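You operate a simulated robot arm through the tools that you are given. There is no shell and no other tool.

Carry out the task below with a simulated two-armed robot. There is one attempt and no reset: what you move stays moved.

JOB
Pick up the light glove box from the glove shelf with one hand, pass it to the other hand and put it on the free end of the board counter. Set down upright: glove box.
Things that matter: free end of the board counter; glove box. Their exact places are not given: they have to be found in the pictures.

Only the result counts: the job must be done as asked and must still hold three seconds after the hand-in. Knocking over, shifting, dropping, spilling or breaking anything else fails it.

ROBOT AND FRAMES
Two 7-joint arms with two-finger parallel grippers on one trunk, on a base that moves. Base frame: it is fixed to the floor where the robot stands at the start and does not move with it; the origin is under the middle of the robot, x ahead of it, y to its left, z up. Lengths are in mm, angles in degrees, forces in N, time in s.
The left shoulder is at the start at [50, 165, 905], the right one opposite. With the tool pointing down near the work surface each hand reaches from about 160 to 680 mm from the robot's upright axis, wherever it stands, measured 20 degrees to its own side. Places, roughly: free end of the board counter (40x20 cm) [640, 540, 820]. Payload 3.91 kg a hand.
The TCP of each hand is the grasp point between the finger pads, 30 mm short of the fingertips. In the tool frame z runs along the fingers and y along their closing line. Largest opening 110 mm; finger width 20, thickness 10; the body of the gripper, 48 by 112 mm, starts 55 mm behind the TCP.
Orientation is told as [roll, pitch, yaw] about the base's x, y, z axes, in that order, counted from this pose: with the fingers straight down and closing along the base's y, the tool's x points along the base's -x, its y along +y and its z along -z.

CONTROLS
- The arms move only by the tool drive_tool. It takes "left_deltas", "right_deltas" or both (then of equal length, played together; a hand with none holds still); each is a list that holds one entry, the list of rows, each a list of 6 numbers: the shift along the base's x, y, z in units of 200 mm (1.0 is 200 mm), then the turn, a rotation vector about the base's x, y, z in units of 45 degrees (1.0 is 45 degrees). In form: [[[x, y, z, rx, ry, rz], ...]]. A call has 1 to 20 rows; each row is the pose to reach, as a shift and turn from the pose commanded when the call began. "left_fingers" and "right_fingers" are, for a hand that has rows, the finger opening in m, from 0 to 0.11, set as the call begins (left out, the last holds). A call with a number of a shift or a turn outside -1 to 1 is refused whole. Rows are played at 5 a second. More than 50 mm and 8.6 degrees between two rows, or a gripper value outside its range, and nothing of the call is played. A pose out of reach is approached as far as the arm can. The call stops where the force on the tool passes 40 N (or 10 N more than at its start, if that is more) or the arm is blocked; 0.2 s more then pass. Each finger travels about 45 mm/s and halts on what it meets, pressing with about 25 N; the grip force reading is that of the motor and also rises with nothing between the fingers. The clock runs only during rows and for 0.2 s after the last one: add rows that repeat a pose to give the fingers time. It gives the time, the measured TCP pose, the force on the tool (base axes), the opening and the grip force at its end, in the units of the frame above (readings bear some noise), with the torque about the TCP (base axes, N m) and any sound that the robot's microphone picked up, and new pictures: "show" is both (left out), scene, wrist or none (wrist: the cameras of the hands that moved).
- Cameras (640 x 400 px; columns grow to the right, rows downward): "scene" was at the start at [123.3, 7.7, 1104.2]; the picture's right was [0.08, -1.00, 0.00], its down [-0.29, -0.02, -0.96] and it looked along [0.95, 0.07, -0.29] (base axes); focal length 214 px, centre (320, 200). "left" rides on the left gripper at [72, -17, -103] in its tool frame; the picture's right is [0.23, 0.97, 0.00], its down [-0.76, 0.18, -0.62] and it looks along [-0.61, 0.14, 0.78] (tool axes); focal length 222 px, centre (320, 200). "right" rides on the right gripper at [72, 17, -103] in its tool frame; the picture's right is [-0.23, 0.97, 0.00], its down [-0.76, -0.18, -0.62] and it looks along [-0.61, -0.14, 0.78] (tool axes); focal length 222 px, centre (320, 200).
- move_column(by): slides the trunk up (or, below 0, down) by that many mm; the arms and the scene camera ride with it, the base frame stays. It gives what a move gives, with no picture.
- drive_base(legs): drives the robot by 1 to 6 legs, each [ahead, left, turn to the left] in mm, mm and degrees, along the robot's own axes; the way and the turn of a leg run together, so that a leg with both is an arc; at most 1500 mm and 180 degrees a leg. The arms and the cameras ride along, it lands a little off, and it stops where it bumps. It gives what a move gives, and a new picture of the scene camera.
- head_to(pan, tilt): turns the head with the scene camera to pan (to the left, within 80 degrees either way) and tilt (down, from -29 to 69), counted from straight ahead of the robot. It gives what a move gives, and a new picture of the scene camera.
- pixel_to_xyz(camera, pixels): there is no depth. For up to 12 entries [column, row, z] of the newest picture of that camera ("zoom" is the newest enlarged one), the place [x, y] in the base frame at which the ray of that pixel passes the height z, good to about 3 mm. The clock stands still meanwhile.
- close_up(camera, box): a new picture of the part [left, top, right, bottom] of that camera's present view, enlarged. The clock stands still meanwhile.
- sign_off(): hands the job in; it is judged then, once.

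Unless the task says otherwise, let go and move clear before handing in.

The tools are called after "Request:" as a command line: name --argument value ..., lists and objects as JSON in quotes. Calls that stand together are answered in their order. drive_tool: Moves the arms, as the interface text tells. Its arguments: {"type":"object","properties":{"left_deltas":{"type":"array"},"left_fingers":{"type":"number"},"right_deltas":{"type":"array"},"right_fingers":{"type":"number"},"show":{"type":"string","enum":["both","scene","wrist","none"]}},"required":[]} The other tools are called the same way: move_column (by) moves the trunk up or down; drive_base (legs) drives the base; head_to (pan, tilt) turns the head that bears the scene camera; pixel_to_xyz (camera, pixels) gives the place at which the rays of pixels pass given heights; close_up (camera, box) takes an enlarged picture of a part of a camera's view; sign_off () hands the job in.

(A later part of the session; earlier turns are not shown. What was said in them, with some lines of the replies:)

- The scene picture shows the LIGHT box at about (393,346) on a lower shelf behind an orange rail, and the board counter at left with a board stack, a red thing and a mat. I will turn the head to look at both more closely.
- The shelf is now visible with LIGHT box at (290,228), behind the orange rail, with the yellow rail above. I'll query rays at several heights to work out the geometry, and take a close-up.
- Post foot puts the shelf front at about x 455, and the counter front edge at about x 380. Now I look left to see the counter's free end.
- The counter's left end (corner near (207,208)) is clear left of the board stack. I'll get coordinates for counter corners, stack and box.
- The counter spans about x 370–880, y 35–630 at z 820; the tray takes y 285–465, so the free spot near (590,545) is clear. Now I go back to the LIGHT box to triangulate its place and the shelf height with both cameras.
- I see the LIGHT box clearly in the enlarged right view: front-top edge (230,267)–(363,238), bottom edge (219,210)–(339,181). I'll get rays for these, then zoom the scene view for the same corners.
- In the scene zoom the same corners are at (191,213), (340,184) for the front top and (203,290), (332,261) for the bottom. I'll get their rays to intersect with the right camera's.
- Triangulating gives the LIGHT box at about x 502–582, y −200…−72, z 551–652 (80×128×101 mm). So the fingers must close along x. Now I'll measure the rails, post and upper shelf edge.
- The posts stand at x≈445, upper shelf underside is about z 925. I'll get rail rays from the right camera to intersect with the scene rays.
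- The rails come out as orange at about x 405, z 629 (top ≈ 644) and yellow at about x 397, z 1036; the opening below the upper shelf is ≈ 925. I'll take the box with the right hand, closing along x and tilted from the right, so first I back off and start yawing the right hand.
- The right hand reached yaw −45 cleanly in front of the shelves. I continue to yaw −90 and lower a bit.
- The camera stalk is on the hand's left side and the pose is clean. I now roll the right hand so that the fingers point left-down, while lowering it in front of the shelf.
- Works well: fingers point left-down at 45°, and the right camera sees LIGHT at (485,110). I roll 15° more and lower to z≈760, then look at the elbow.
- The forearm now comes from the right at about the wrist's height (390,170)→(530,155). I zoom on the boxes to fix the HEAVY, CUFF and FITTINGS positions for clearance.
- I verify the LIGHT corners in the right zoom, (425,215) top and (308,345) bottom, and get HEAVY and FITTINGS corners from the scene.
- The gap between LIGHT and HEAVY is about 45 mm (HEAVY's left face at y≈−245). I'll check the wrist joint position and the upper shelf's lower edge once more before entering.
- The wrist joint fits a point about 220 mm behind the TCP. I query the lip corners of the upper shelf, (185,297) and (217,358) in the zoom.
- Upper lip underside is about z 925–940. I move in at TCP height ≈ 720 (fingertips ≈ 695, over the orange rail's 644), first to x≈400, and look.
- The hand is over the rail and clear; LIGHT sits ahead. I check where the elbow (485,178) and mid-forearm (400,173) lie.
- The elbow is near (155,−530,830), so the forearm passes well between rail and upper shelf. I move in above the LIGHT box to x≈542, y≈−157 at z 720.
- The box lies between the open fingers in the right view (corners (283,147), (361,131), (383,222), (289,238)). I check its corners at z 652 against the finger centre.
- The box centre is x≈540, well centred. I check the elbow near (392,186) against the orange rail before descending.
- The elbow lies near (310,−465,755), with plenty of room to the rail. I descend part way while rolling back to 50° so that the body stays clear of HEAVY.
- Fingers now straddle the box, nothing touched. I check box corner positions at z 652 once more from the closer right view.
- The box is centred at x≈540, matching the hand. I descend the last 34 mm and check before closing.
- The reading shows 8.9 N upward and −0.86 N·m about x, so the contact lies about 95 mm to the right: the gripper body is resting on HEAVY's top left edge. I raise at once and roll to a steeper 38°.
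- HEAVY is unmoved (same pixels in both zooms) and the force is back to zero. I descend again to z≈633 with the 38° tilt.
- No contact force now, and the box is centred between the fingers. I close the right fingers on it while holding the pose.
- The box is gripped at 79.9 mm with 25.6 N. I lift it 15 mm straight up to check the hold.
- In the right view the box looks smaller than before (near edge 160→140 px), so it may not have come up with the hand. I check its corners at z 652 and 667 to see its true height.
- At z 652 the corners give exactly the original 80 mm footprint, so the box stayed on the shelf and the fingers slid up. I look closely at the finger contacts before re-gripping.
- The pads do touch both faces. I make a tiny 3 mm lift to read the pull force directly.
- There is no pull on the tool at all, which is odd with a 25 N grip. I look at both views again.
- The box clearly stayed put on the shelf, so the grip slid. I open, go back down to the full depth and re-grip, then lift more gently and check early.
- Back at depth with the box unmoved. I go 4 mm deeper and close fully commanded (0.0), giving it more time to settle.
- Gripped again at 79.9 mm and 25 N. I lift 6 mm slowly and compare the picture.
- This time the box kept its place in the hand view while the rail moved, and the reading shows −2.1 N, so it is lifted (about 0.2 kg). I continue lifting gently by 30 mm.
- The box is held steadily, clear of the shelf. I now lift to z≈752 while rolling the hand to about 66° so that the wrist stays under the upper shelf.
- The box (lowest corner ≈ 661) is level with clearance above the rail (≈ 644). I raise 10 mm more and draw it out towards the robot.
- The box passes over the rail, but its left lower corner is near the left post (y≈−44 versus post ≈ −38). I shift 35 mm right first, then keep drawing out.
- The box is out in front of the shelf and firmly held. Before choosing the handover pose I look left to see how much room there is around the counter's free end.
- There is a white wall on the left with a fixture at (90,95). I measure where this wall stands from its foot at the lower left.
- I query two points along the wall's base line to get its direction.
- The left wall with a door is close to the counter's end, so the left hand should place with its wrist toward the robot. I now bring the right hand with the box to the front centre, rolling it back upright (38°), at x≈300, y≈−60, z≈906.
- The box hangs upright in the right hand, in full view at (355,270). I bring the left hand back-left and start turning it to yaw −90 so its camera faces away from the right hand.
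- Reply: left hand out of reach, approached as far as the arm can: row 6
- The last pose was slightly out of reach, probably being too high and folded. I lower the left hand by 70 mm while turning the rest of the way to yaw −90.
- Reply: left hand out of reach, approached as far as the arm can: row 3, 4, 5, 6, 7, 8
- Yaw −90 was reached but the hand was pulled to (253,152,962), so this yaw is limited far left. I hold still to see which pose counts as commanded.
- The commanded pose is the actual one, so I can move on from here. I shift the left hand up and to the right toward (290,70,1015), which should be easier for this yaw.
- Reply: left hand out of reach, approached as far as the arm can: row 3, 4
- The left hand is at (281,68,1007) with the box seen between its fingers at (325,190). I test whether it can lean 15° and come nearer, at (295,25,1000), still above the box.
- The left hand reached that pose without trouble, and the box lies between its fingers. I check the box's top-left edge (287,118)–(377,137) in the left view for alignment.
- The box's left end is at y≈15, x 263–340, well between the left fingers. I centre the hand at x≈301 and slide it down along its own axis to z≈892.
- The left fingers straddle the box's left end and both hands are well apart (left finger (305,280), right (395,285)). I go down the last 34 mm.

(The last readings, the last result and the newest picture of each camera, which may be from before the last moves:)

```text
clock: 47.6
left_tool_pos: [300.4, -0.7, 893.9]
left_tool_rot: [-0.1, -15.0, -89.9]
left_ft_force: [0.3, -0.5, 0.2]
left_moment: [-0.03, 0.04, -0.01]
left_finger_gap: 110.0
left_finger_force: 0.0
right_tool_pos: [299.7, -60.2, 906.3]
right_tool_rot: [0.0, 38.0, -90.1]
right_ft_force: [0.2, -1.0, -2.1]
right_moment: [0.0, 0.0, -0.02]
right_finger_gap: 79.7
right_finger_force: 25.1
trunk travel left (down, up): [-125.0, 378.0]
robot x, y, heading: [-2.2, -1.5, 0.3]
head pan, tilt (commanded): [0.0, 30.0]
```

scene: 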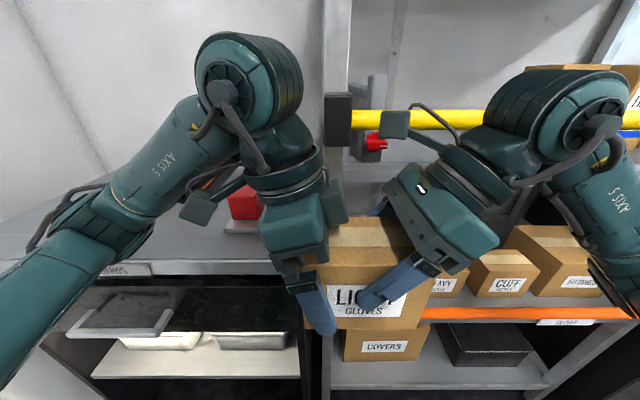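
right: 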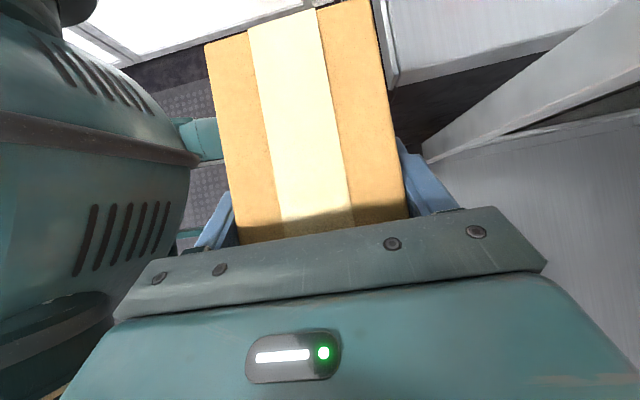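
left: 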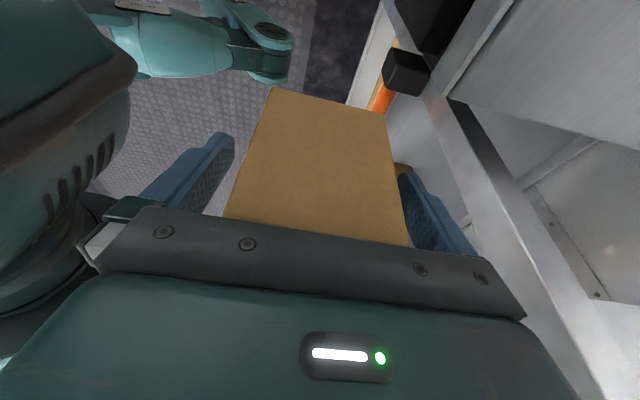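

The left hand is in place with the box's end face between its fingers. I close the left fingers on it while both hands hold still.

Request:
drive_tool --left_deltas '[[[0, 0, 0, 0, 0, 0], [0, 0, 0, 0, 0, 0], [0, 0, 0, 0, 0, 0], [0, 0, 0, 0, 0, 0], [0, 0, 0, 0, 0, 0], [0, 0, 0, 0, 0, 0], [0, 0, 0, 0, 0, 0], [0, 0, 0, 0, 0, 0], [0, 0, 0, 0, 0, 0], [0, 0, 0, 0, 0, 0]]]' --left_fingers 0.0 --show "both"

```text
clock: 49.8
left_tool_pos: [300.9, -0.5, 892.6]
left_tool_rot: [-0.2, -15.0, -89.9]
left_ft_force: [-12.4, -0.6, -0.6]
left_moment: [-0.05, -0.35, -0.02]
left_finger_gap: 79.9
left_finger_force: 25.1
right_tool_pos: [300.4, -59.9, 906.0]
right_tool_rot: [-0.1, 38.0, -90.0]
right_ft_force: [13.1, -0.1, -1.1]
right_moment: [0.05, 0.12, -0.8]
right_finger_gap: 79.7
right_finger_force: 24.8
trunk travel left (down, up): [-125.0, 378.0]
robot x, y, heading: [1.1, 2.8, 0.1]
head pan, tilt (commanded): [0.0, 30.0]
```

scene: 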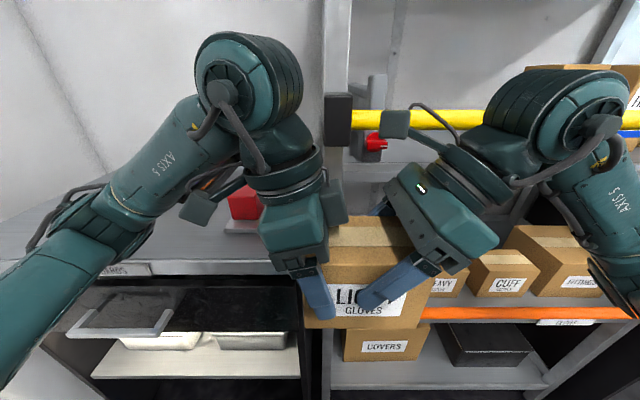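
left: 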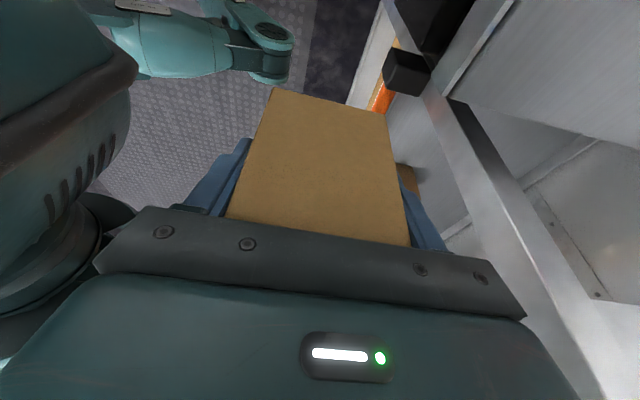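

Both hands hold the box (left 79.9 mm, 25 N), with about 12 N opposing along x from a small misalignment. I relieve it by moving the left hand 1 mm toward −x.

Request:
drive_tool --left_deltas '[[[-0.003, 0, 0, 0, 0, 0], [-0.005, 0, 0, 0, 0, 0], [-0.005, 0, 0, 0, 0, 0]]]' --show "none"

```text
clock: 50.6
left_tool_pos: [299.5, -0.2, 892.7]
left_tool_rot: [-0.1, -15.0, -89.8]
left_ft_force: [-10.5, -5.6, -1.9]
left_moment: [0.6, -0.18, 0.11]
left_finger_gap: 80.2
left_finger_force: 25.3
right_tool_pos: [300.6, -61.2, 906.0]
right_tool_rot: [0.0, 38.0, -90.0]
right_ft_force: [10.6, 5.0, 1.7]
right_moment: [-0.35, 0.05, -0.67]
right_finger_gap: 80.0
right_finger_force: 25.1
trunk travel left (down, up): [-125.0, 378.0]
robot x, y, heading: [0.4, -2.0, -0.2]
head pan, tilt (commanded): [0.0, 30.0]
```

The opposing force is down a little and both grips are firm. I now release the box from the right hand, watching that the left hand keeps it.

Request:
drive_tool --right_deltas '[[[0, 0, 0, 0, 0, 0], [0, 0, 0, 0, 0, 0], [0, 0, 0, 0, 0, 0], [0, 0, 0, 0, 0, 0], [0, 0, 0, 0, 0, 0]]]' --right_fingers 0.11 --show "both"

```text
clock: 51.8
left_tool_pos: [300.1, 0.2, 892.3]
left_tool_rot: [0.0, -15.0, -89.9]
left_ft_force: [-0.9, -0.1, -0.8]
left_moment: [0.11, -0.01, -0.01]
left_finger_gap: 80.0
left_finger_force: 24.8
right_tool_pos: [299.4, -59.7, 905.1]
right_tool_rot: [-0.1, 37.9, -90.0]
right_ft_force: [-1.1, 0.5, 0.3]
right_moment: [-0.02, 0.03, -0.01]
right_finger_gap: 110.0
right_finger_force: 0.1
trunk travel left (down, up): [-125.0, 378.0]
robot x, y, heading: [0.9, 0.5, -0.2]
head pan, tilt (commanded): [0.0, 30.0]
```

scene: 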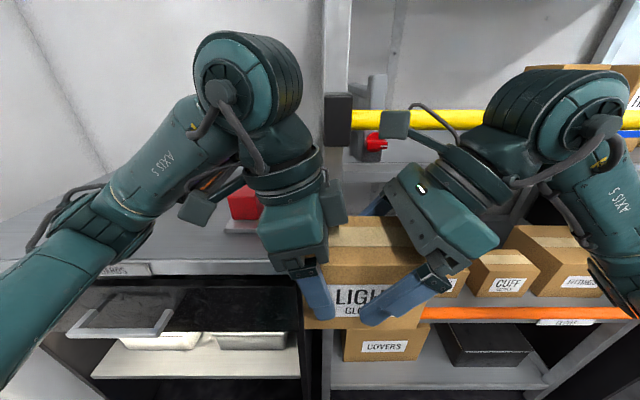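
right: 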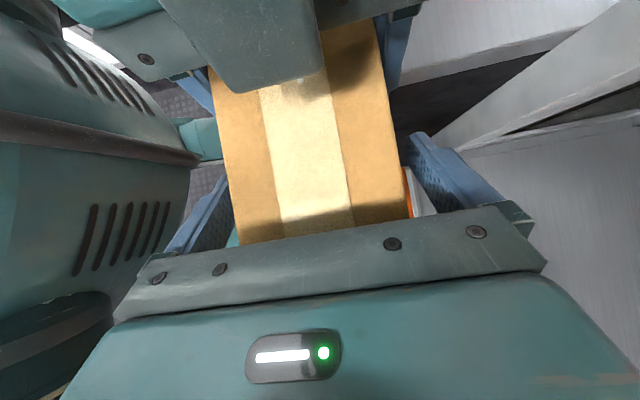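

The right hand is open and the left hand keeps the box in the same place. I withdraw the right hand backwards along its own axis.

Request:
drive_tool --right_deltas '[[[0, -0.04, 0.05, 0, 0, 0], [0, -0.1, 0.125, 0, 0, 0], [0, -0.17, 0.21, 0, 0, 0], [0, -0.24, 0.3, 0, 0, 0], [0, -0.32, 0.38, 0, 0, 0], [0, -0.42, 0.42, 0, 0, 0], [0, -0.55, 0.42, 0, 0, 0], [0, -0.7, 0.42, 0, 0, 0]]]' --right_fingers 0.11 --show "both"

```text
clock: 53.6
left_tool_pos: [299.5, 0.7, 893.9]
left_tool_rot: [0.0, -15.0, -89.9]
left_ft_force: [-0.4, 0.5, -0.3]
left_moment: [0.12, 0.0, -0.03]
left_finger_gap: 79.9
left_finger_force: 25.1
right_tool_pos: [299.0, -200.4, 991.4]
right_tool_rot: [0.0, 38.0, -90.0]
right_ft_force: [0.3, 0.2, -0.7]
right_moment: [-0.03, -0.01, -0.02]
right_finger_gap: 110.2
right_finger_force: 0.1
trunk travel left (down, up): [-125.0, 378.0]
robot x, y, heading: [0.2, 0.2, 0.3]
head pan, tilt (commanded): [0.0, 30.0]
```

scene: 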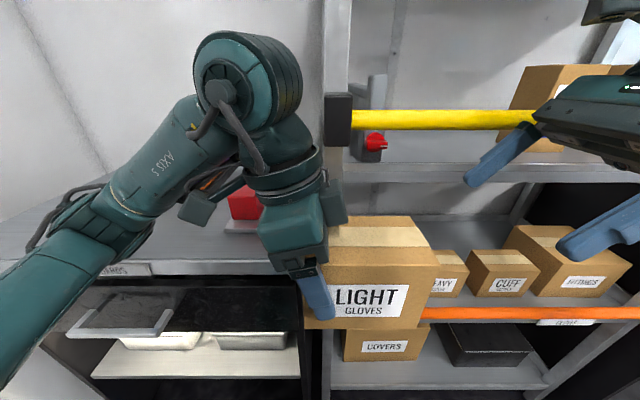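
right: 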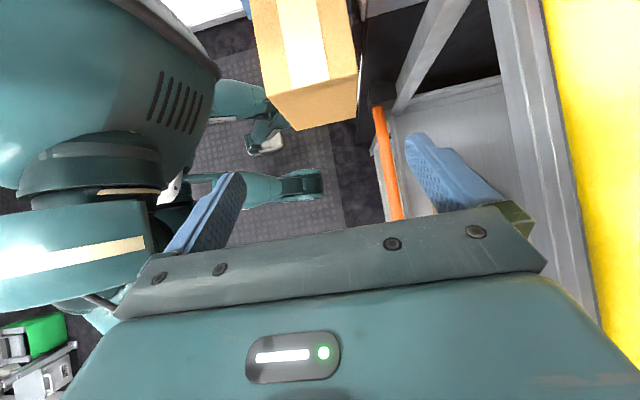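

The left hand holds the box upright alone (scene (370,270)) and the right is clear. I pull the right hand back from the rail line and measure the left elbow near (85,230) before driving.

Request:
drive_tool --right_deltas '[[[-0.1, 0, 0, 0, 0, 0], [-0.2, 0, 0, 0, 0, 0], [-0.3, -0.05, 0, 0, 0, 0], [-0.35, -0.1, 0, 0, 0, 0]]]' --show "scene"

Request:
pixel_to_xyz --camera "scene" --pixels '[[85, 230, 1000], [85, 230, 960], [85, 230, 920], [85, 230, 880], [85, 230, 840], [230, 90, 1105]]'

```text
clock: 54.6
left_tool_pos: [300.3, 0.7, 893.1]
left_tool_rot: [0.0, -14.9, -90.0]
left_ft_force: [-0.6, 0.3, 0.2]
left_moment: [0.13, 0.03, 0.0]
left_finger_gap: 79.7
left_finger_force: 24.7
right_tool_pos: [230.6, -221.5, 990.1]
right_tool_rot: [0.0, 38.0, -90.0]
right_ft_force: [0.3, 0.3, 0.6]
right_moment: [-0.02, -0.01, 0.03]
right_finger_gap: 109.7
right_finger_force: 0.0
trunk travel left (down, up): [-125.0, 378.0]
robot x, y, heading: [-3.1, -0.4, -0.1]
head pan, tilt (commanded): [0.0, 30.0]
```

scene: 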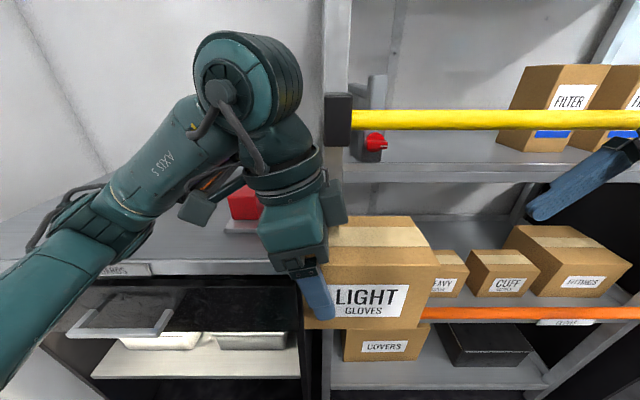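

```text
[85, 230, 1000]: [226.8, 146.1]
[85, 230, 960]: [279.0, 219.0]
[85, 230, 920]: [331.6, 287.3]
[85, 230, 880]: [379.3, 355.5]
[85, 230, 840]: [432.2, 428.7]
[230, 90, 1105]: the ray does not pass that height
```

The left elbow is near (340,300,910). Before moving the left arm back to its natural yaw over the counter, I measure the rail cap (325–352, 93–146) and the red block's height.

Request:
pixel_to_xyz --camera "scene" --pixels '[[325, 147, 980], [325, 147, 1000], [352, 147, 980], [352, 147, 1000], [324, 93, 1060], [350, 93, 1060], [229, 192, 880], [229, 192, 900], [262, 184, 880], [262, 184, 900]]'

Request:
close_up --camera "scene" --box '[180, 80, 420, 230]'

```text
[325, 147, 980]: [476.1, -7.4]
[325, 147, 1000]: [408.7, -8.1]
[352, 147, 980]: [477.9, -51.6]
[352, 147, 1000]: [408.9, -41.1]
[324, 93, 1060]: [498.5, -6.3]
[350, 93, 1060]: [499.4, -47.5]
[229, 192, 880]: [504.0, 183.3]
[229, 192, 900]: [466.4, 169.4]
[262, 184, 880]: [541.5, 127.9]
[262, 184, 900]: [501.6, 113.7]
```

```text
2.67 times, centred on (300, 155) of scene
```

zoom: 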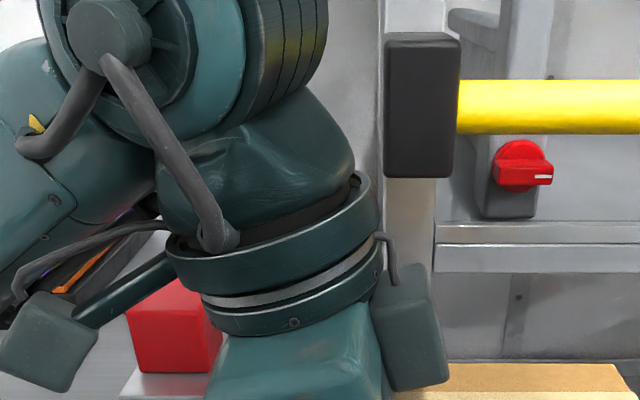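

The rail cap spans y −41…−8, z 1001–1068, and the red block is about 890–900 high. I raise the left hand with the box and turn it halfway (yaw −45) while moving left, staying in front of the counter objects.

Request:
drive_tool --left_deltas '[[[0, 0, 0.05, 0, 0, 0], [0, 0.02, 0.12, 0, 0, 0], [0, 0.05, 0.2, 0, 0, 0], [0, 0.09, 0.27, 0, 0, 0.08], [-0.01, 0.14, 0.3, 0, 0, 0.2], [-0.02, 0.2, 0.3, 0, 0, 0.34], [-0.03, 0.26, 0.3, 0, 0, 0.48], [-0.04, 0.32, 0.3, 0, 0, 0.62], [-0.05, 0.38, 0.3, 0, 0, 0.76], [-0.05, 0.43, 0.3, 0, 0, 0.9], [-0.05, 0.47, 0.3, 0, 0, 1.0]]]' --show "both"

```text
clock: 57.0
left_tool_pos: [290.4, 94.4, 952.6]
left_tool_rot: [-0.1, -15.0, -44.7]
left_ft_force: [-0.3, -0.5, -1.9]
left_moment: [0.11, 0.07, 0.05]
left_finger_gap: 79.6
left_finger_force: 25.2
right_tool_pos: [229.7, -220.2, 990.9]
right_tool_rot: [-0.1, 38.0, -90.1]
right_ft_force: [0.7, -0.1, -1.0]
right_moment: [0.01, -0.01, 0.0]
right_finger_gap: 109.9
right_finger_force: 0.0
trunk travel left (down, up): [-125.0, 378.0]
robot x, y, heading: [-1.1, -1.5, -0.1]
head pan, tilt (commanded): [0.0, 30.0]
```

scene: 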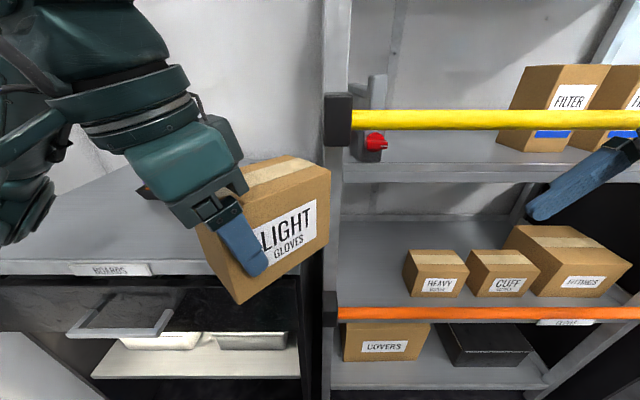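
left: 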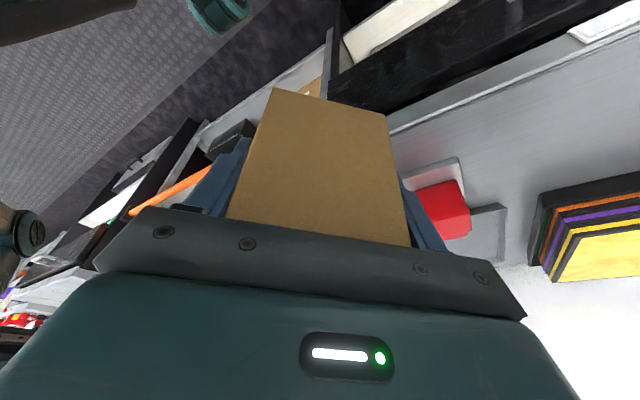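

The box is steady in the left hand at yaw −45. I turn the remaining 45° while rising to z≈995 so that the box clears the red block.

Request:
drive_tool --left_deltas '[[[0.01, 0.03, 0.04, 0, 0, 0.06], [0.02, 0.07, 0.08, 0, 0, 0.18], [0.04, 0.12, 0.12, 0, 0, 0.32], [0.06, 0.17, 0.16, 0, 0, 0.46], [0.09, 0.23, 0.2, 0, 0, 0.6], [0.12, 0.29, 0.21, 0, 0, 0.74], [0.15, 0.35, 0.21, 0, 0, 0.88], [0.17, 0.38, 0.21, 0, 0, 1.0]]]' --show "both"

```text
clock: 58.8
left_tool_pos: [324.6, 170.9, 996.2]
left_tool_rot: [0.1, -15.0, 0.2]
left_ft_force: [-0.1, 0.5, -2.8]
left_moment: [0.02, 0.13, -0.01]
left_finger_gap: 79.6
left_finger_force: 24.6
right_tool_pos: [230.4, -218.6, 990.9]
right_tool_rot: [0.0, 38.0, -90.0]
right_ft_force: [1.0, 0.3, 0.1]
right_moment: [0.01, 0.04, -0.01]
right_finger_gap: 110.2
right_finger_force: 0.1
trunk travel left (down, up): [-125.0, 378.0]
robot x, y, heading: [-2.9, -3.4, 0.3]
head pan, tilt (commanded): [0.0, 30.0]
```

scene: 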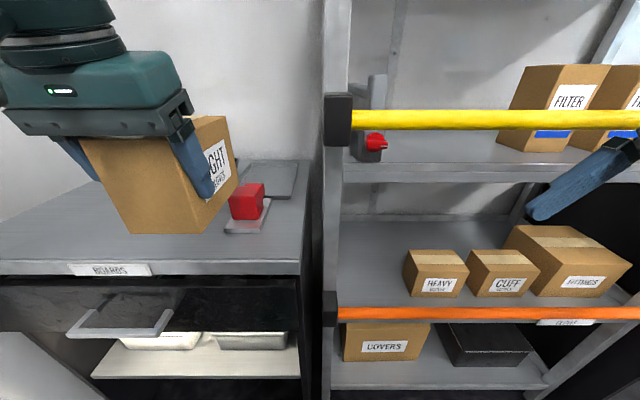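
left: 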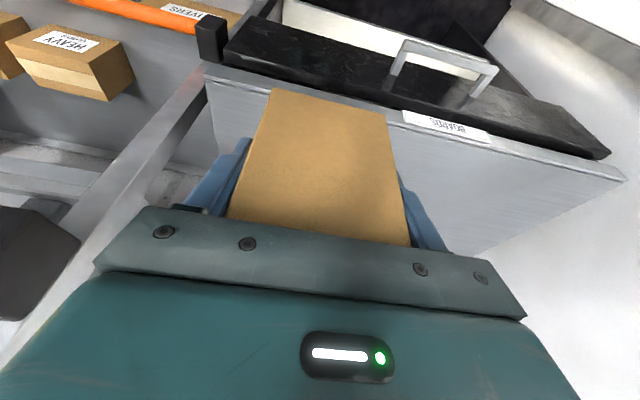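

The box is upright at yaw 0 in the left hand. Before driving left I look at the floor and the space there.

Request:
head_to --pan 70 --tilt 55

```text
clock: 60.2
left_tool_pos: [322.9, 169.7, 995.5]
left_tool_rot: [0.0, -15.1, 0.0]
left_ft_force: [0.1, -2.1, -2.2]
left_moment: [0.02, 0.12, -0.01]
left_finger_gap: 79.9
left_finger_force: 25.1
right_tool_pos: [229.4, -220.2, 989.7]
right_tool_rot: [0.0, 38.0, -90.0]
right_ft_force: [-0.1, 1.1, 0.0]
right_moment: [0.01, -0.04, -0.02]
right_finger_gap: 110.0
right_finger_force: 0.1
trunk travel left (down, up): [-125.0, 378.0]
robot x, y, heading: [-0.0, 3.3, 0.2]
head pan, tilt (commanded): [70.0, 55.0]
```

scene: 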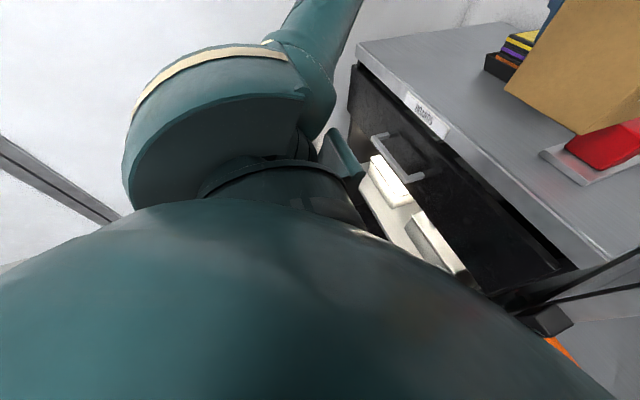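

The shoulder hides the floor, and the wall seems to lie flush with the counter's end (y≈650), so I must watch the left elbow. I look at the left arm's present shape.

Request:
head_to --pan 45 --tilt 5

```text
clock: 61.4
left_tool_pos: [324.1, 170.5, 995.7]
left_tool_rot: [0.1, -15.0, 0.0]
left_ft_force: [0.1, 0.4, -3.4]
left_moment: [-0.01, 0.14, 0.01]
left_finger_gap: 79.9
left_finger_force: 25.4
right_tool_pos: [229.9, -219.9, 990.6]
right_tool_rot: [0.0, 38.0, -90.0]
right_ft_force: [-0.5, 0.0, -0.5]
right_moment: [0.0, -0.01, -0.05]
right_finger_gap: 110.0
right_finger_force: 0.0
trunk travel left (down, up): [-125.0, 378.0]
robot x, y, heading: [-1.5, -1.5, 0.3]
head pan, tilt (commanded): [45.0, 5.0]
```

scene: 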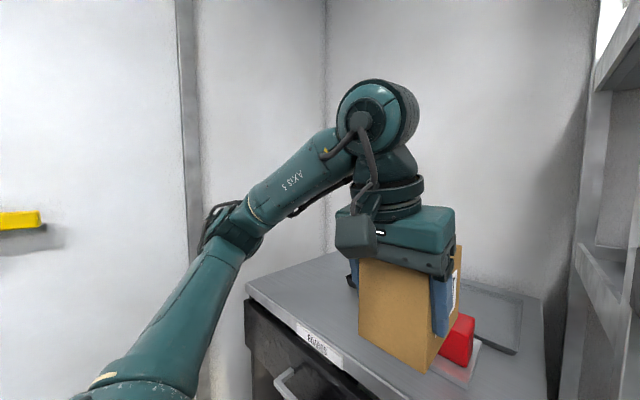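

Now the arm shape is clear: elbow about (220,410,1020), and the wall crease at column 325 puts the left wall near y≈850, so there is room. I drive the base 240 mm to the left.

Request:
drive_base --legs '[[0, 120, 0], [0, 120, 0]]'

```text
clock: 64.4
left_tool_pos: [323.9, 408.7, 994.4]
left_tool_rot: [0.0, -15.0, -0.1]
left_ft_force: [0.1, -0.3, -3.0]
left_moment: [-0.05, 0.13, 0.0]
left_finger_gap: 79.8
left_finger_force: 24.9
right_tool_pos: [231.1, 17.9, 988.9]
right_tool_rot: [0.0, 38.0, -90.1]
right_ft_force: [-0.5, -0.2, 0.3]
right_moment: [-0.02, 0.03, 0.03]
right_finger_gap: 110.1
right_finger_force: 0.1
trunk travel left (down, up): [-125.0, 378.0]
robot x, y, heading: [-1.1, 237.1, -0.1]
head pan, tilt (commanded): [45.0, 5.0]
```

scene: 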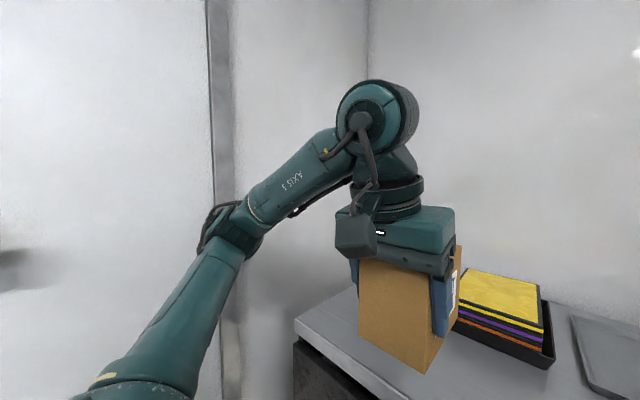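

The base is at y=237 and the box is still held firmly. I look down at the counter's free end from here to set the exact target.

Request:
head_to --pan 35 --tilt 30

```text
clock: 65.3
left_tool_pos: [324.6, 407.7, 995.9]
left_tool_rot: [0.0, -14.9, 0.1]
left_ft_force: [0.2, 0.1, -2.7]
left_moment: [0.02, 0.11, 0.02]
left_finger_gap: 79.7
left_finger_force: 25.1
right_tool_pos: [230.5, 17.2, 989.6]
right_tool_rot: [-0.1, 38.0, -90.0]
right_ft_force: [-0.1, -0.3, -0.1]
right_moment: [-0.02, 0.01, 0.01]
right_finger_gap: 110.3
right_finger_force: 0.0
trunk travel left (down, up): [-125.0, 378.0]
robot x, y, heading: [2.3, 236.4, -0.2]
head pan, tilt (commanded): [35.0, 30.0]
```

scene: 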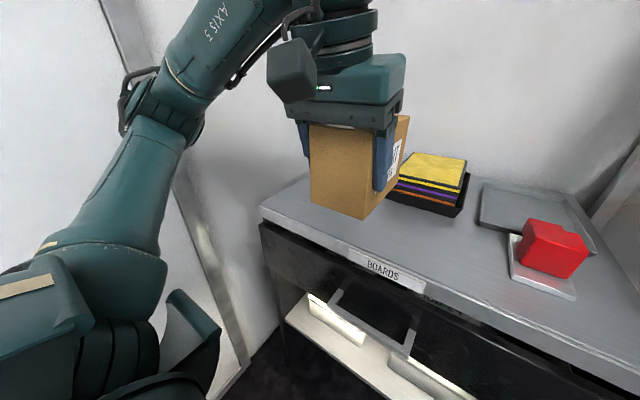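

Request:
pixel_to_xyz --camera "scene" --pixels '[[260, 208, 820], [308, 178, 820], [456, 217, 820], [390, 195, 820], [466, 175, 820], [345, 240, 820], [260, 211, 815], [232, 375, 0]]'

Request:
close_up --camera "scene" --box '[240, 90, 500, 252]'

```text
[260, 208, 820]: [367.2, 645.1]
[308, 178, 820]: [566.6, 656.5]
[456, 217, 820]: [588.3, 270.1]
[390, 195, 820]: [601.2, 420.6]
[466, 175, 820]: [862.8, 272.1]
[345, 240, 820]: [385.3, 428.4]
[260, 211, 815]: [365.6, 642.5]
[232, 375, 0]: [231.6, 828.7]
```

```text
2.46 times, centred on (370, 171) of scene
```

zoom: 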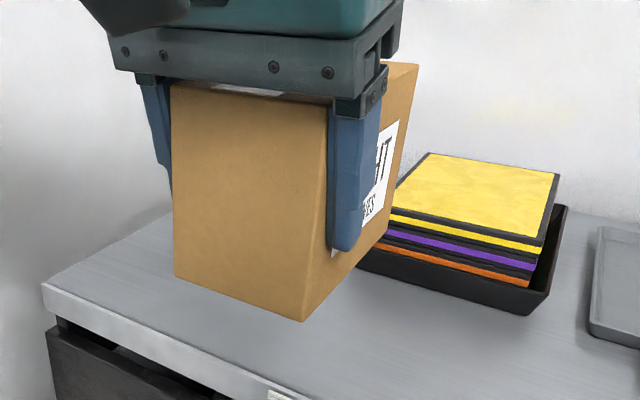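

The counter's front-left corner is at (367,645), the wall at y≈829 and the tray's left rim at about y 445. I move the left hand out to put the box centre above (572,550), keeping it high.

Request:
drive_tool --left_deltas '[[[0.04, 0.03, 0.01, 0, 0, 0], [0.1, 0.08, 0.02, 0, 0, 0], [0.18, 0.14, 0.02, 0, 0, 0], [0.27, 0.2, 0.02, 0, 0, 0], [0.36, 0.26, 0.02, 0, 0, 0], [0.45, 0.32, 0.02, 0, 0, 0], [0.54, 0.39, 0.02, 0, 0, 0], [0.63, 0.46, 0.02, 0, 0, 0], [0.72, 0.53, 0.02, 0, 0, 0], [0.81, 0.59, 0.02, 0, 0, 0], [0.89, 0.65, 0.02, 0, 0, 0], [0.96, 0.69, 0.02, 0, 0, 0], [1.0, 0.71, 0.02, 0, 0, 0]]]' --show "both"

```text
clock: 68.1
left_tool_pos: [523.9, 550.1, 999.0]
left_tool_rot: [-0.1, -14.9, 0.1]
left_ft_force: [-0.3, -0.1, -3.0]
left_moment: [0.01, 0.11, -0.03]
left_finger_gap: 80.0
left_finger_force: 25.0
right_tool_pos: [230.1, 18.9, 990.1]
right_tool_rot: [0.0, 38.0, -90.1]
right_ft_force: [0.7, 0.2, 0.3]
right_moment: [-0.03, -0.02, 0.02]
right_finger_gap: 109.9
right_finger_force: 0.0
trunk travel left (down, up): [-125.0, 378.0]
robot x, y, heading: [2.2, 238.1, -0.1]
head pan, tilt (commanded): [35.0, 30.0]
```

scene: 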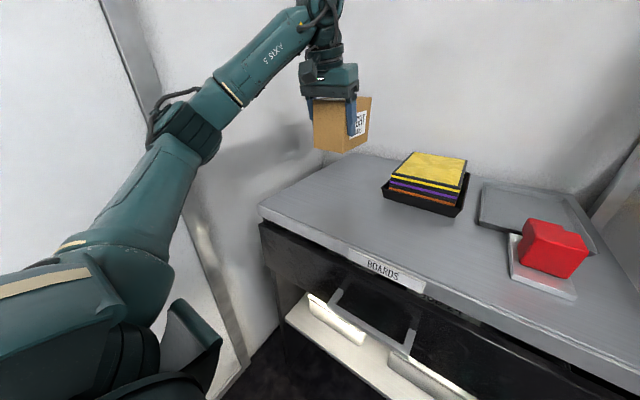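
left: 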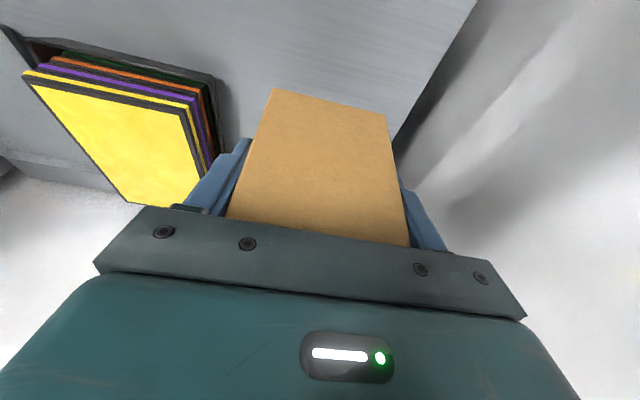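

The box hangs over the free end now, and the tray is fully visible. I measure the tray's left rim (383,190)–(415,153) and the counter's left edge.

Request:
pixel_to_xyz --camera "scene" --pixels '[[383, 188, 840], [386, 196, 820], [407, 157, 870], [260, 208, 820], [355, 153, 820], [335, 163, 820]]'

Request:
close_up --camera "scene" --box '[250, 70, 490, 220]'

```text
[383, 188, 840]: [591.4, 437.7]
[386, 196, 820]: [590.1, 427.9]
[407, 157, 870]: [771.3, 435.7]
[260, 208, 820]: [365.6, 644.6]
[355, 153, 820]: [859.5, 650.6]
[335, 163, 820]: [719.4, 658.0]
```

```text
2.67 times, centred on (370, 145) of scene
```

zoom: 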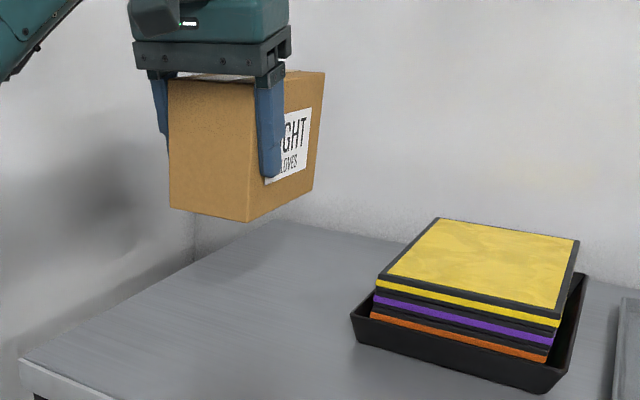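

The free area is y 438–650; the box at y≈550 is centred there. I shift 30 mm deeper (box centre x≈602) and lower to just above the counter.

Request:
drive_tool --left_deltas '[[[0.06, 0, 0, 0, 0, 0], [0.12, 0, -0.02, 0, 0, 0], [0.15, 0, -0.08, 0, 0, 0], [0.15, 0, -0.15, 0, 0, 0], [0.15, 0, -0.22, 0, 0, 0], [0.15, 0, -0.29, 0, 0, 0], [0.15, 0, -0.36, 0, 0, 0], [0.15, 0, -0.43, 0, 0, 0], [0.15, 0, -0.49, 0, 0, 0], [0.15, 0, -0.52, 0, 0, 0]]]' --show "both"

Request:
close_up --camera "scene" --box '[250, 70, 490, 220]'

```text
clock: 70.3
left_tool_pos: [554.3, 550.6, 895.9]
left_tool_rot: [0.0, -15.0, 0.0]
left_ft_force: [0.3, -0.1, -2.2]
left_moment: [-0.04, 0.13, 0.0]
left_finger_gap: 79.9
left_finger_force: 24.7
right_tool_pos: [229.3, 19.2, 990.3]
right_tool_rot: [0.0, 38.0, -90.1]
right_ft_force: [-0.7, -0.5, 0.0]
right_moment: [0.02, 0.02, 0.01]
right_finger_gap: 110.0
right_finger_force: 0.0
trunk travel left (down, up): [-125.0, 378.0]
robot x, y, heading: [-0.6, 238.5, -0.2]
head pan, tilt (commanded): [35.0, 30.0]
```

scene: 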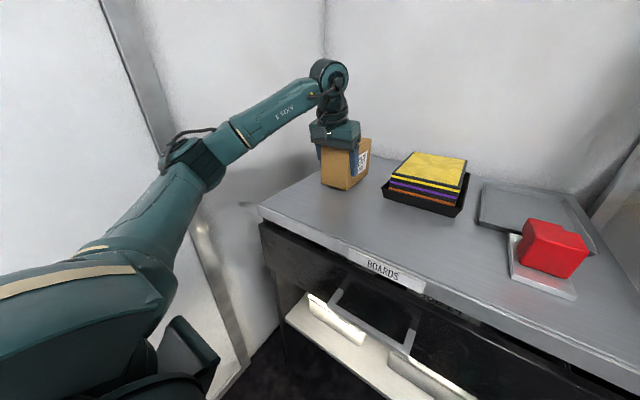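
left: 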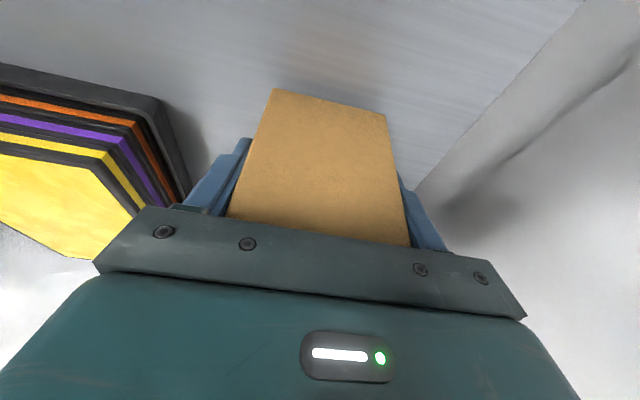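

```text
2.67 times, centred on (370, 145) of scene
```

zoom: 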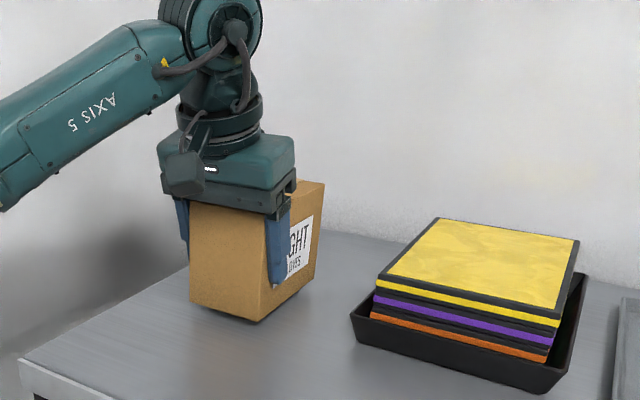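

The box is about 10 mm above the counter. I lower it slowly by 8 mm and check the force.

Request:
drive_tool --left_deltas '[[[0, 0, -0.01, 0, 0, 0], [0, 0, -0.02, 0, 0, 0], [0, 0, -0.03, 0, 0, 0], [0, 0, -0.04, 0, 0, 0]]]' --show "none"

```text
clock: 71.3
left_tool_pos: [554.3, 550.7, 886.4]
left_tool_rot: [-0.1, -15.0, 0.0]
left_ft_force: [0.3, 0.1, -1.8]
left_moment: [0.02, 0.1, -0.01]
left_finger_gap: 80.1
left_finger_force: 25.3
right_tool_pos: [230.5, 18.9, 989.7]
right_tool_rot: [0.1, 38.0, -90.1]
right_ft_force: [0.5, 0.4, 0.9]
right_moment: [0.03, 0.0, -0.01]
right_finger_gap: 109.8
right_finger_force: 0.1
trunk travel left (down, up): [-125.0, 378.0]
robot x, y, heading: [3.4, 238.6, 0.0]
head pan, tilt (commanded): [35.0, 30.0]
```

Still about −2 N, so no contact yet at z≈886. I lower another 2 mm in small steps.

Request:
drive_tool --left_deltas '[[[0, 0, -0.005, 0, 0, 0], [0, 0, -0.01, 0, 0, 0], [0, 0, -0.01, 0, 0, 0]]]' --show "none"

Request:
close_up --camera "scene" --box '[300, 130, 400, 192]'

```text
clock: 72.1
left_tool_pos: [555.4, 549.7, 885.5]
left_tool_rot: [0.0, -14.9, 0.0]
left_ft_force: [-0.4, -0.2, -2.4]
left_moment: [0.03, 0.14, 0.0]
left_finger_gap: 80.0
left_finger_force: 25.0
right_tool_pos: [230.9, 18.1, 990.8]
right_tool_rot: [-0.1, 38.1, -90.2]
right_ft_force: [0.8, 0.5, 0.4]
right_moment: [0.0, 0.0, -0.01]
right_finger_gap: 109.8
right_finger_force: 0.0
trunk travel left (down, up): [-125.0, 378.0]
robot x, y, heading: [0.9, 235.2, -0.2]
head pan, tilt (commanded): [35.0, 30.0]
```

```text
6.40 times, centred on (350, 161) of scene
```

zoom: 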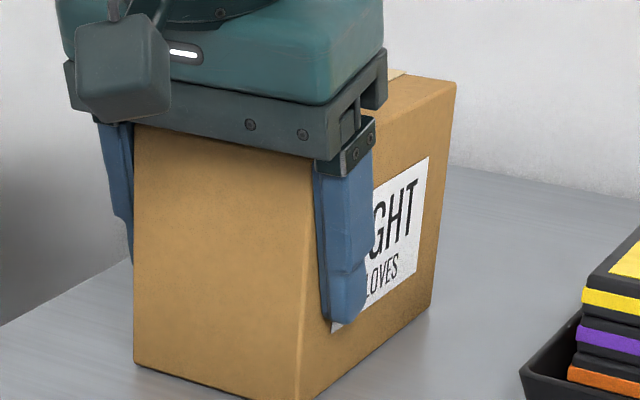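

There is only a thin gap left under the box. I keep lowering in 1 mm steps.

Request:
drive_tool --left_deltas '[[[0, 0, -0.005, 0, 0, 0], [0, 0, -0.01, 0, 0, 0], [0, 0, -0.01, 0, 0, 0]]]' --show "none"

```text
clock: 72.9
left_tool_pos: [552.5, 550.7, 884.4]
left_tool_rot: [0.0, -15.2, 0.0]
left_ft_force: [-0.5, -0.2, 1.1]
left_moment: [0.14, -0.4, 0.0]
left_finger_gap: 79.8
left_finger_force: 25.4
right_tool_pos: [230.3, 18.5, 990.6]
right_tool_rot: [0.0, 38.1, -90.1]
right_ft_force: [-0.2, 0.7, 0.6]
right_moment: [0.0, 0.03, 0.03]
right_finger_gap: 110.3
right_finger_force: 0.1
trunk travel left (down, up): [-125.0, 378.0]
robot x, y, heading: [2.3, 235.3, 0.0]
head pan, tilt (commanded): [35.0, 30.0]
```

Contact begins: the force changed to +1.1 N with a moment showing the far edge touching first. I lower 1 mm more, then look.

Request:
drive_tool --left_deltas '[[[0, 0, -0.004, 0, 0, 0], [0, 0, -0.007, 0, 0, 0], [0, 0, -0.007, 0, 0, 0]]]' --show "none"

Request:
close_up --camera "scene" --box '[300, 150, 400, 212]'

```text
clock: 73.7
left_tool_pos: [553.8, 549.9, 883.8]
left_tool_rot: [0.0, -15.4, 0.0]
left_ft_force: [3.8, 2.6, 13.8]
left_moment: [0.4, 0.21, -0.08]
left_finger_gap: 79.9
left_finger_force: 25.1
right_tool_pos: [228.8, 17.2, 990.4]
right_tool_rot: [0.2, 38.0, -89.9]
right_ft_force: [0.2, 0.4, -0.1]
right_moment: [0.04, 0.02, -0.01]
right_finger_gap: 109.9
right_finger_force: 0.0
trunk travel left (down, up): [-125.0, 378.0]
robot x, y, heading: [-1.1, 238.8, -0.2]
head pan, tilt (commanded): [35.0, 30.0]
```

```text
6.40 times, centred on (350, 181) of scene
```

zoom: 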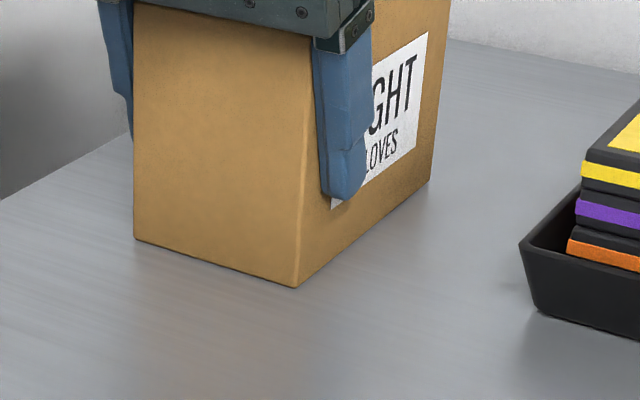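

The box now stands flat on the counter (13.8 N, no gap in the zoom). I ease off 0.8 mm and then open the left fingers.

Request:
drive_tool --left_deltas '[[[0, 0, 0.004, 0, 0, 0], [0, 0, 0.004, 0, 0, 0]]]' --show "none"

Request:
drive_tool --left_deltas '[[[0, 0, 0, 0, 0, 0], [0, 0, 0, 0, 0, 0], [0, 0, 0, 0, 0, 0], [0, 0, 0, 0, 0, 0], [0, 0, 0, 0, 0, 0], [0, 0, 0, 0, 0, 0]]]' --left_fingers 0.11 --show "both"

```text
clock: 74.3
left_tool_pos: [553.2, 550.5, 885.3]
left_tool_rot: [0.1, -15.2, 0.0]
left_ft_force: [4.0, 3.5, 14.5]
left_moment: [0.3, -0.22, 0.04]
left_finger_gap: 79.8
left_finger_force: 25.2
right_tool_pos: [228.9, 19.2, 990.1]
right_tool_rot: [0.2, 38.0, -90.0]
right_ft_force: [-1.2, -0.4, -0.3]
right_moment: [-0.01, -0.01, -0.01]
right_finger_gap: 110.0
right_finger_force: 0.0
trunk travel left (down, up): [-125.0, 378.0]
robot x, y, heading: [1.9, 234.7, -0.1]
head pan, tilt (commanded): [35.0, 30.0]
```

```text
clock: 75.7
left_tool_pos: [554.6, 550.4, 882.7]
left_tool_rot: [-0.1, -15.1, 0.0]
left_ft_force: [1.0, -0.1, -0.6]
left_moment: [-0.05, 0.02, 0.01]
left_finger_gap: 110.1
left_finger_force: 0.2
right_tool_pos: [231.1, 18.7, 989.1]
right_tool_rot: [0.1, 37.9, -90.1]
right_ft_force: [1.1, -0.5, 1.2]
right_moment: [0.02, -0.01, 0.01]
right_finger_gap: 110.0
right_finger_force: 0.1
trunk travel left (down, up): [-125.0, 378.0]
robot x, y, heading: [2.2, 237.9, 0.1]
head pan, tilt (commanded): [35.0, 30.0]
```

scene: 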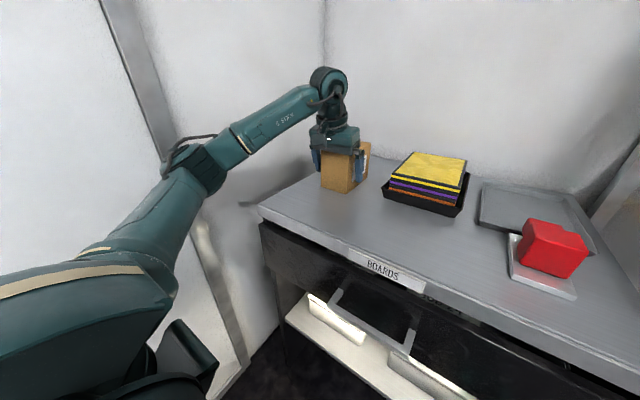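
left: 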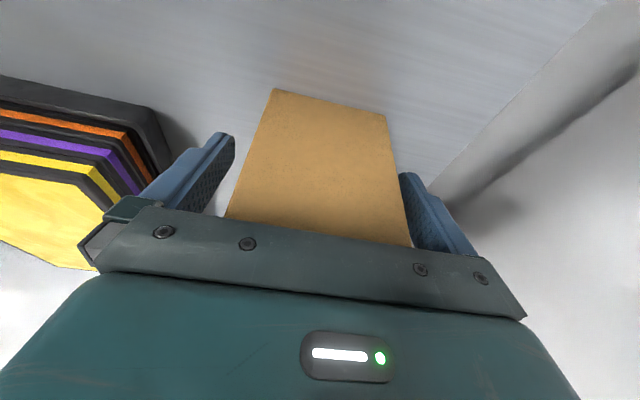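

Both fingers are off the box and it stands still. I withdraw the left hand back along its axis, up and toward the robot.

Request:
drive_tool --left_deltas '[[[-0.013, 0, 0.048, 0, 0, 0], [-0.032, 0, 0.12, 0, 0, 0], [-0.058, 0, 0.216, 0, 0, 0], [-0.09, 0, 0.33, 0, 0, 0], [-0.12, 0, 0.45, 0, 0, 0], [-0.15, 0, 0.56, 0, 0, 0], [-0.25, 0, 0.65, 0, 0, 0], [-0.4, 0, 0.7, 0, 0, 0], [-0.55, -0.05, 0.72, 0, 0, 0], [-0.7, -0.1, 0.72, 0, 0, 0]]]' --left_fingers 0.11 --show "both"

Request:
close_up --camera "scene" --box '[250, 90, 490, 240]'

```text
clock: 77.9
left_tool_pos: [414.2, 530.5, 1027.3]
left_tool_rot: [-0.1, -15.0, 0.0]
left_ft_force: [-0.3, 0.3, -1.0]
left_moment: [-0.01, 0.0, -0.01]
left_finger_gap: 110.1
left_finger_force: 0.0
right_tool_pos: [229.8, 17.9, 990.3]
right_tool_rot: [0.0, 38.0, -90.1]
right_ft_force: [0.4, 0.2, -0.5]
right_moment: [0.0, -0.03, 0.02]
right_finger_gap: 110.2
right_finger_force: 0.0
trunk travel left (down, up): [-125.0, 378.0]
robot x, y, heading: [1.3, 235.0, -0.3]
head pan, tilt (commanded): [35.0, 30.0]
```

scene: 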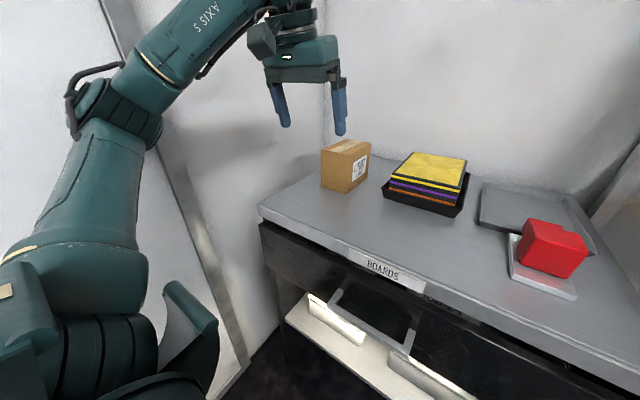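
left: 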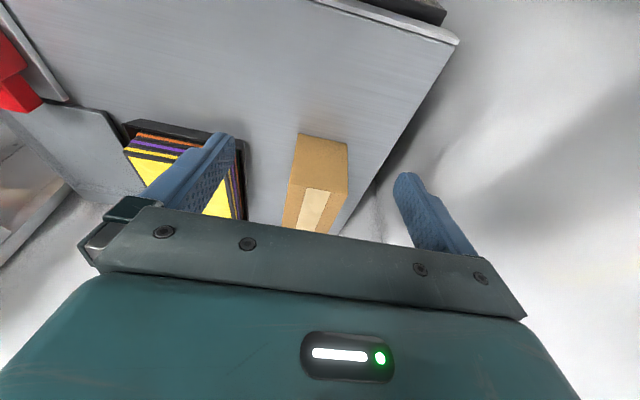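

```text
2.67 times, centred on (370, 165) of scene
```

zoom: 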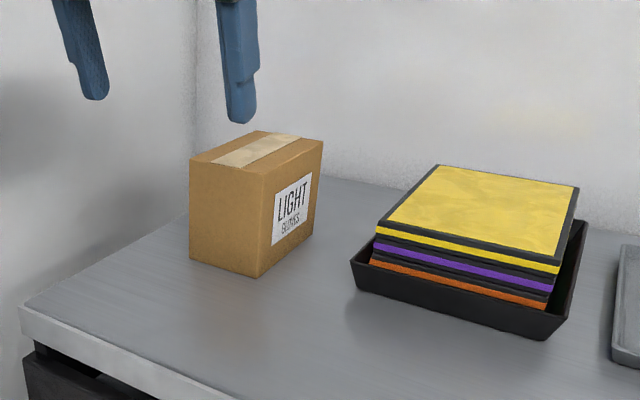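

The LIGHT box stands upright on the free end, clear of the tray and both edges. I check its footprint and the shelf boxes before handing in.

Request:
pixel_to_xyz --camera "zoom" --pixels '[[190, 258, 820], [257, 278, 820], [313, 235, 820], [189, 162, 921], [258, 173, 921], [323, 142, 921], [263, 131, 921]]'

Request:
head_to --pan -40 --tilt 35

```text
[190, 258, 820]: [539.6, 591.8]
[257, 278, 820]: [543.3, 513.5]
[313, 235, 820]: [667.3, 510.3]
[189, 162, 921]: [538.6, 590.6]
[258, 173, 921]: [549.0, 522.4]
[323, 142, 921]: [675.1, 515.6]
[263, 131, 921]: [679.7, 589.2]
```

```text
clock: 79.3
left_tool_pos: [415.4, 530.4, 1027.1]
left_tool_rot: [0.1, -15.1, 0.0]
left_ft_force: [0.4, 0.0, -0.5]
left_moment: [-0.01, 0.03, -0.03]
left_finger_gap: 110.2
left_finger_force: 0.0
right_tool_pos: [230.4, 19.8, 989.3]
right_tool_rot: [0.0, 38.1, -90.1]
right_ft_force: [-0.4, 0.0, 0.1]
right_moment: [0.03, -0.03, 0.0]
right_finger_gap: 110.2
right_finger_force: 0.1
trunk travel left (down, up): [-125.0, 378.0]
robot x, y, heading: [0.2, 239.2, 0.0]
head pan, tilt (commanded): [-40.0, 35.0]
```

scene: 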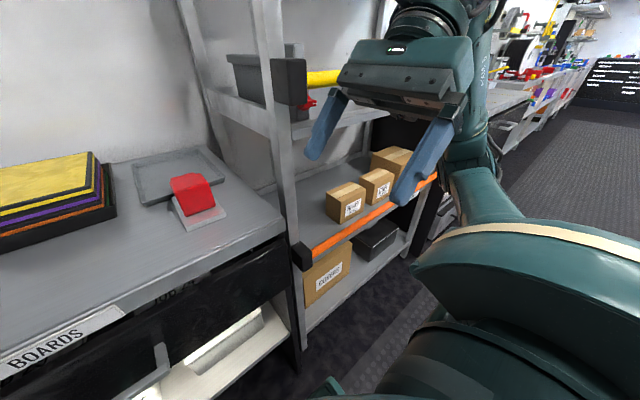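

The glove box stands at x 541–668, y 512–591 on the free end. HEAVY, CUFF, FITTINGS and the counter objects are where they were, and both hands are open and clear. I hand the job in.

Request:
sign_off

```text
The job is handed in.
```

The LIGHT glove box is standing upright on the free end of the board counter, and I've handed the job in. The right hand took it from the shelf, the left hand received it in mid-air, and the left hand set it down.

- **Final position:** the last pictures put the box at about x 541–668, y 512–591. That leaves about 70 mm to the board tray's rim and about 60 mm to the counter's left edge. Both hands are open and clear of it.
- **Contact with HEAVY:** on the first descent the right gripper briefly rested on the top edge of the HEAVY box with about 9 N. I backed off at once, and close-ups before and after showed that box had not moved.
- **Slipped grip:** my first lift slid off the LIGHT box without raising it. I re-gripped slightly deeper, and the box held from then on.
- **Other objects:** the shelf boxes, board stack, red block and mat all looked to be in their original places in the last views.
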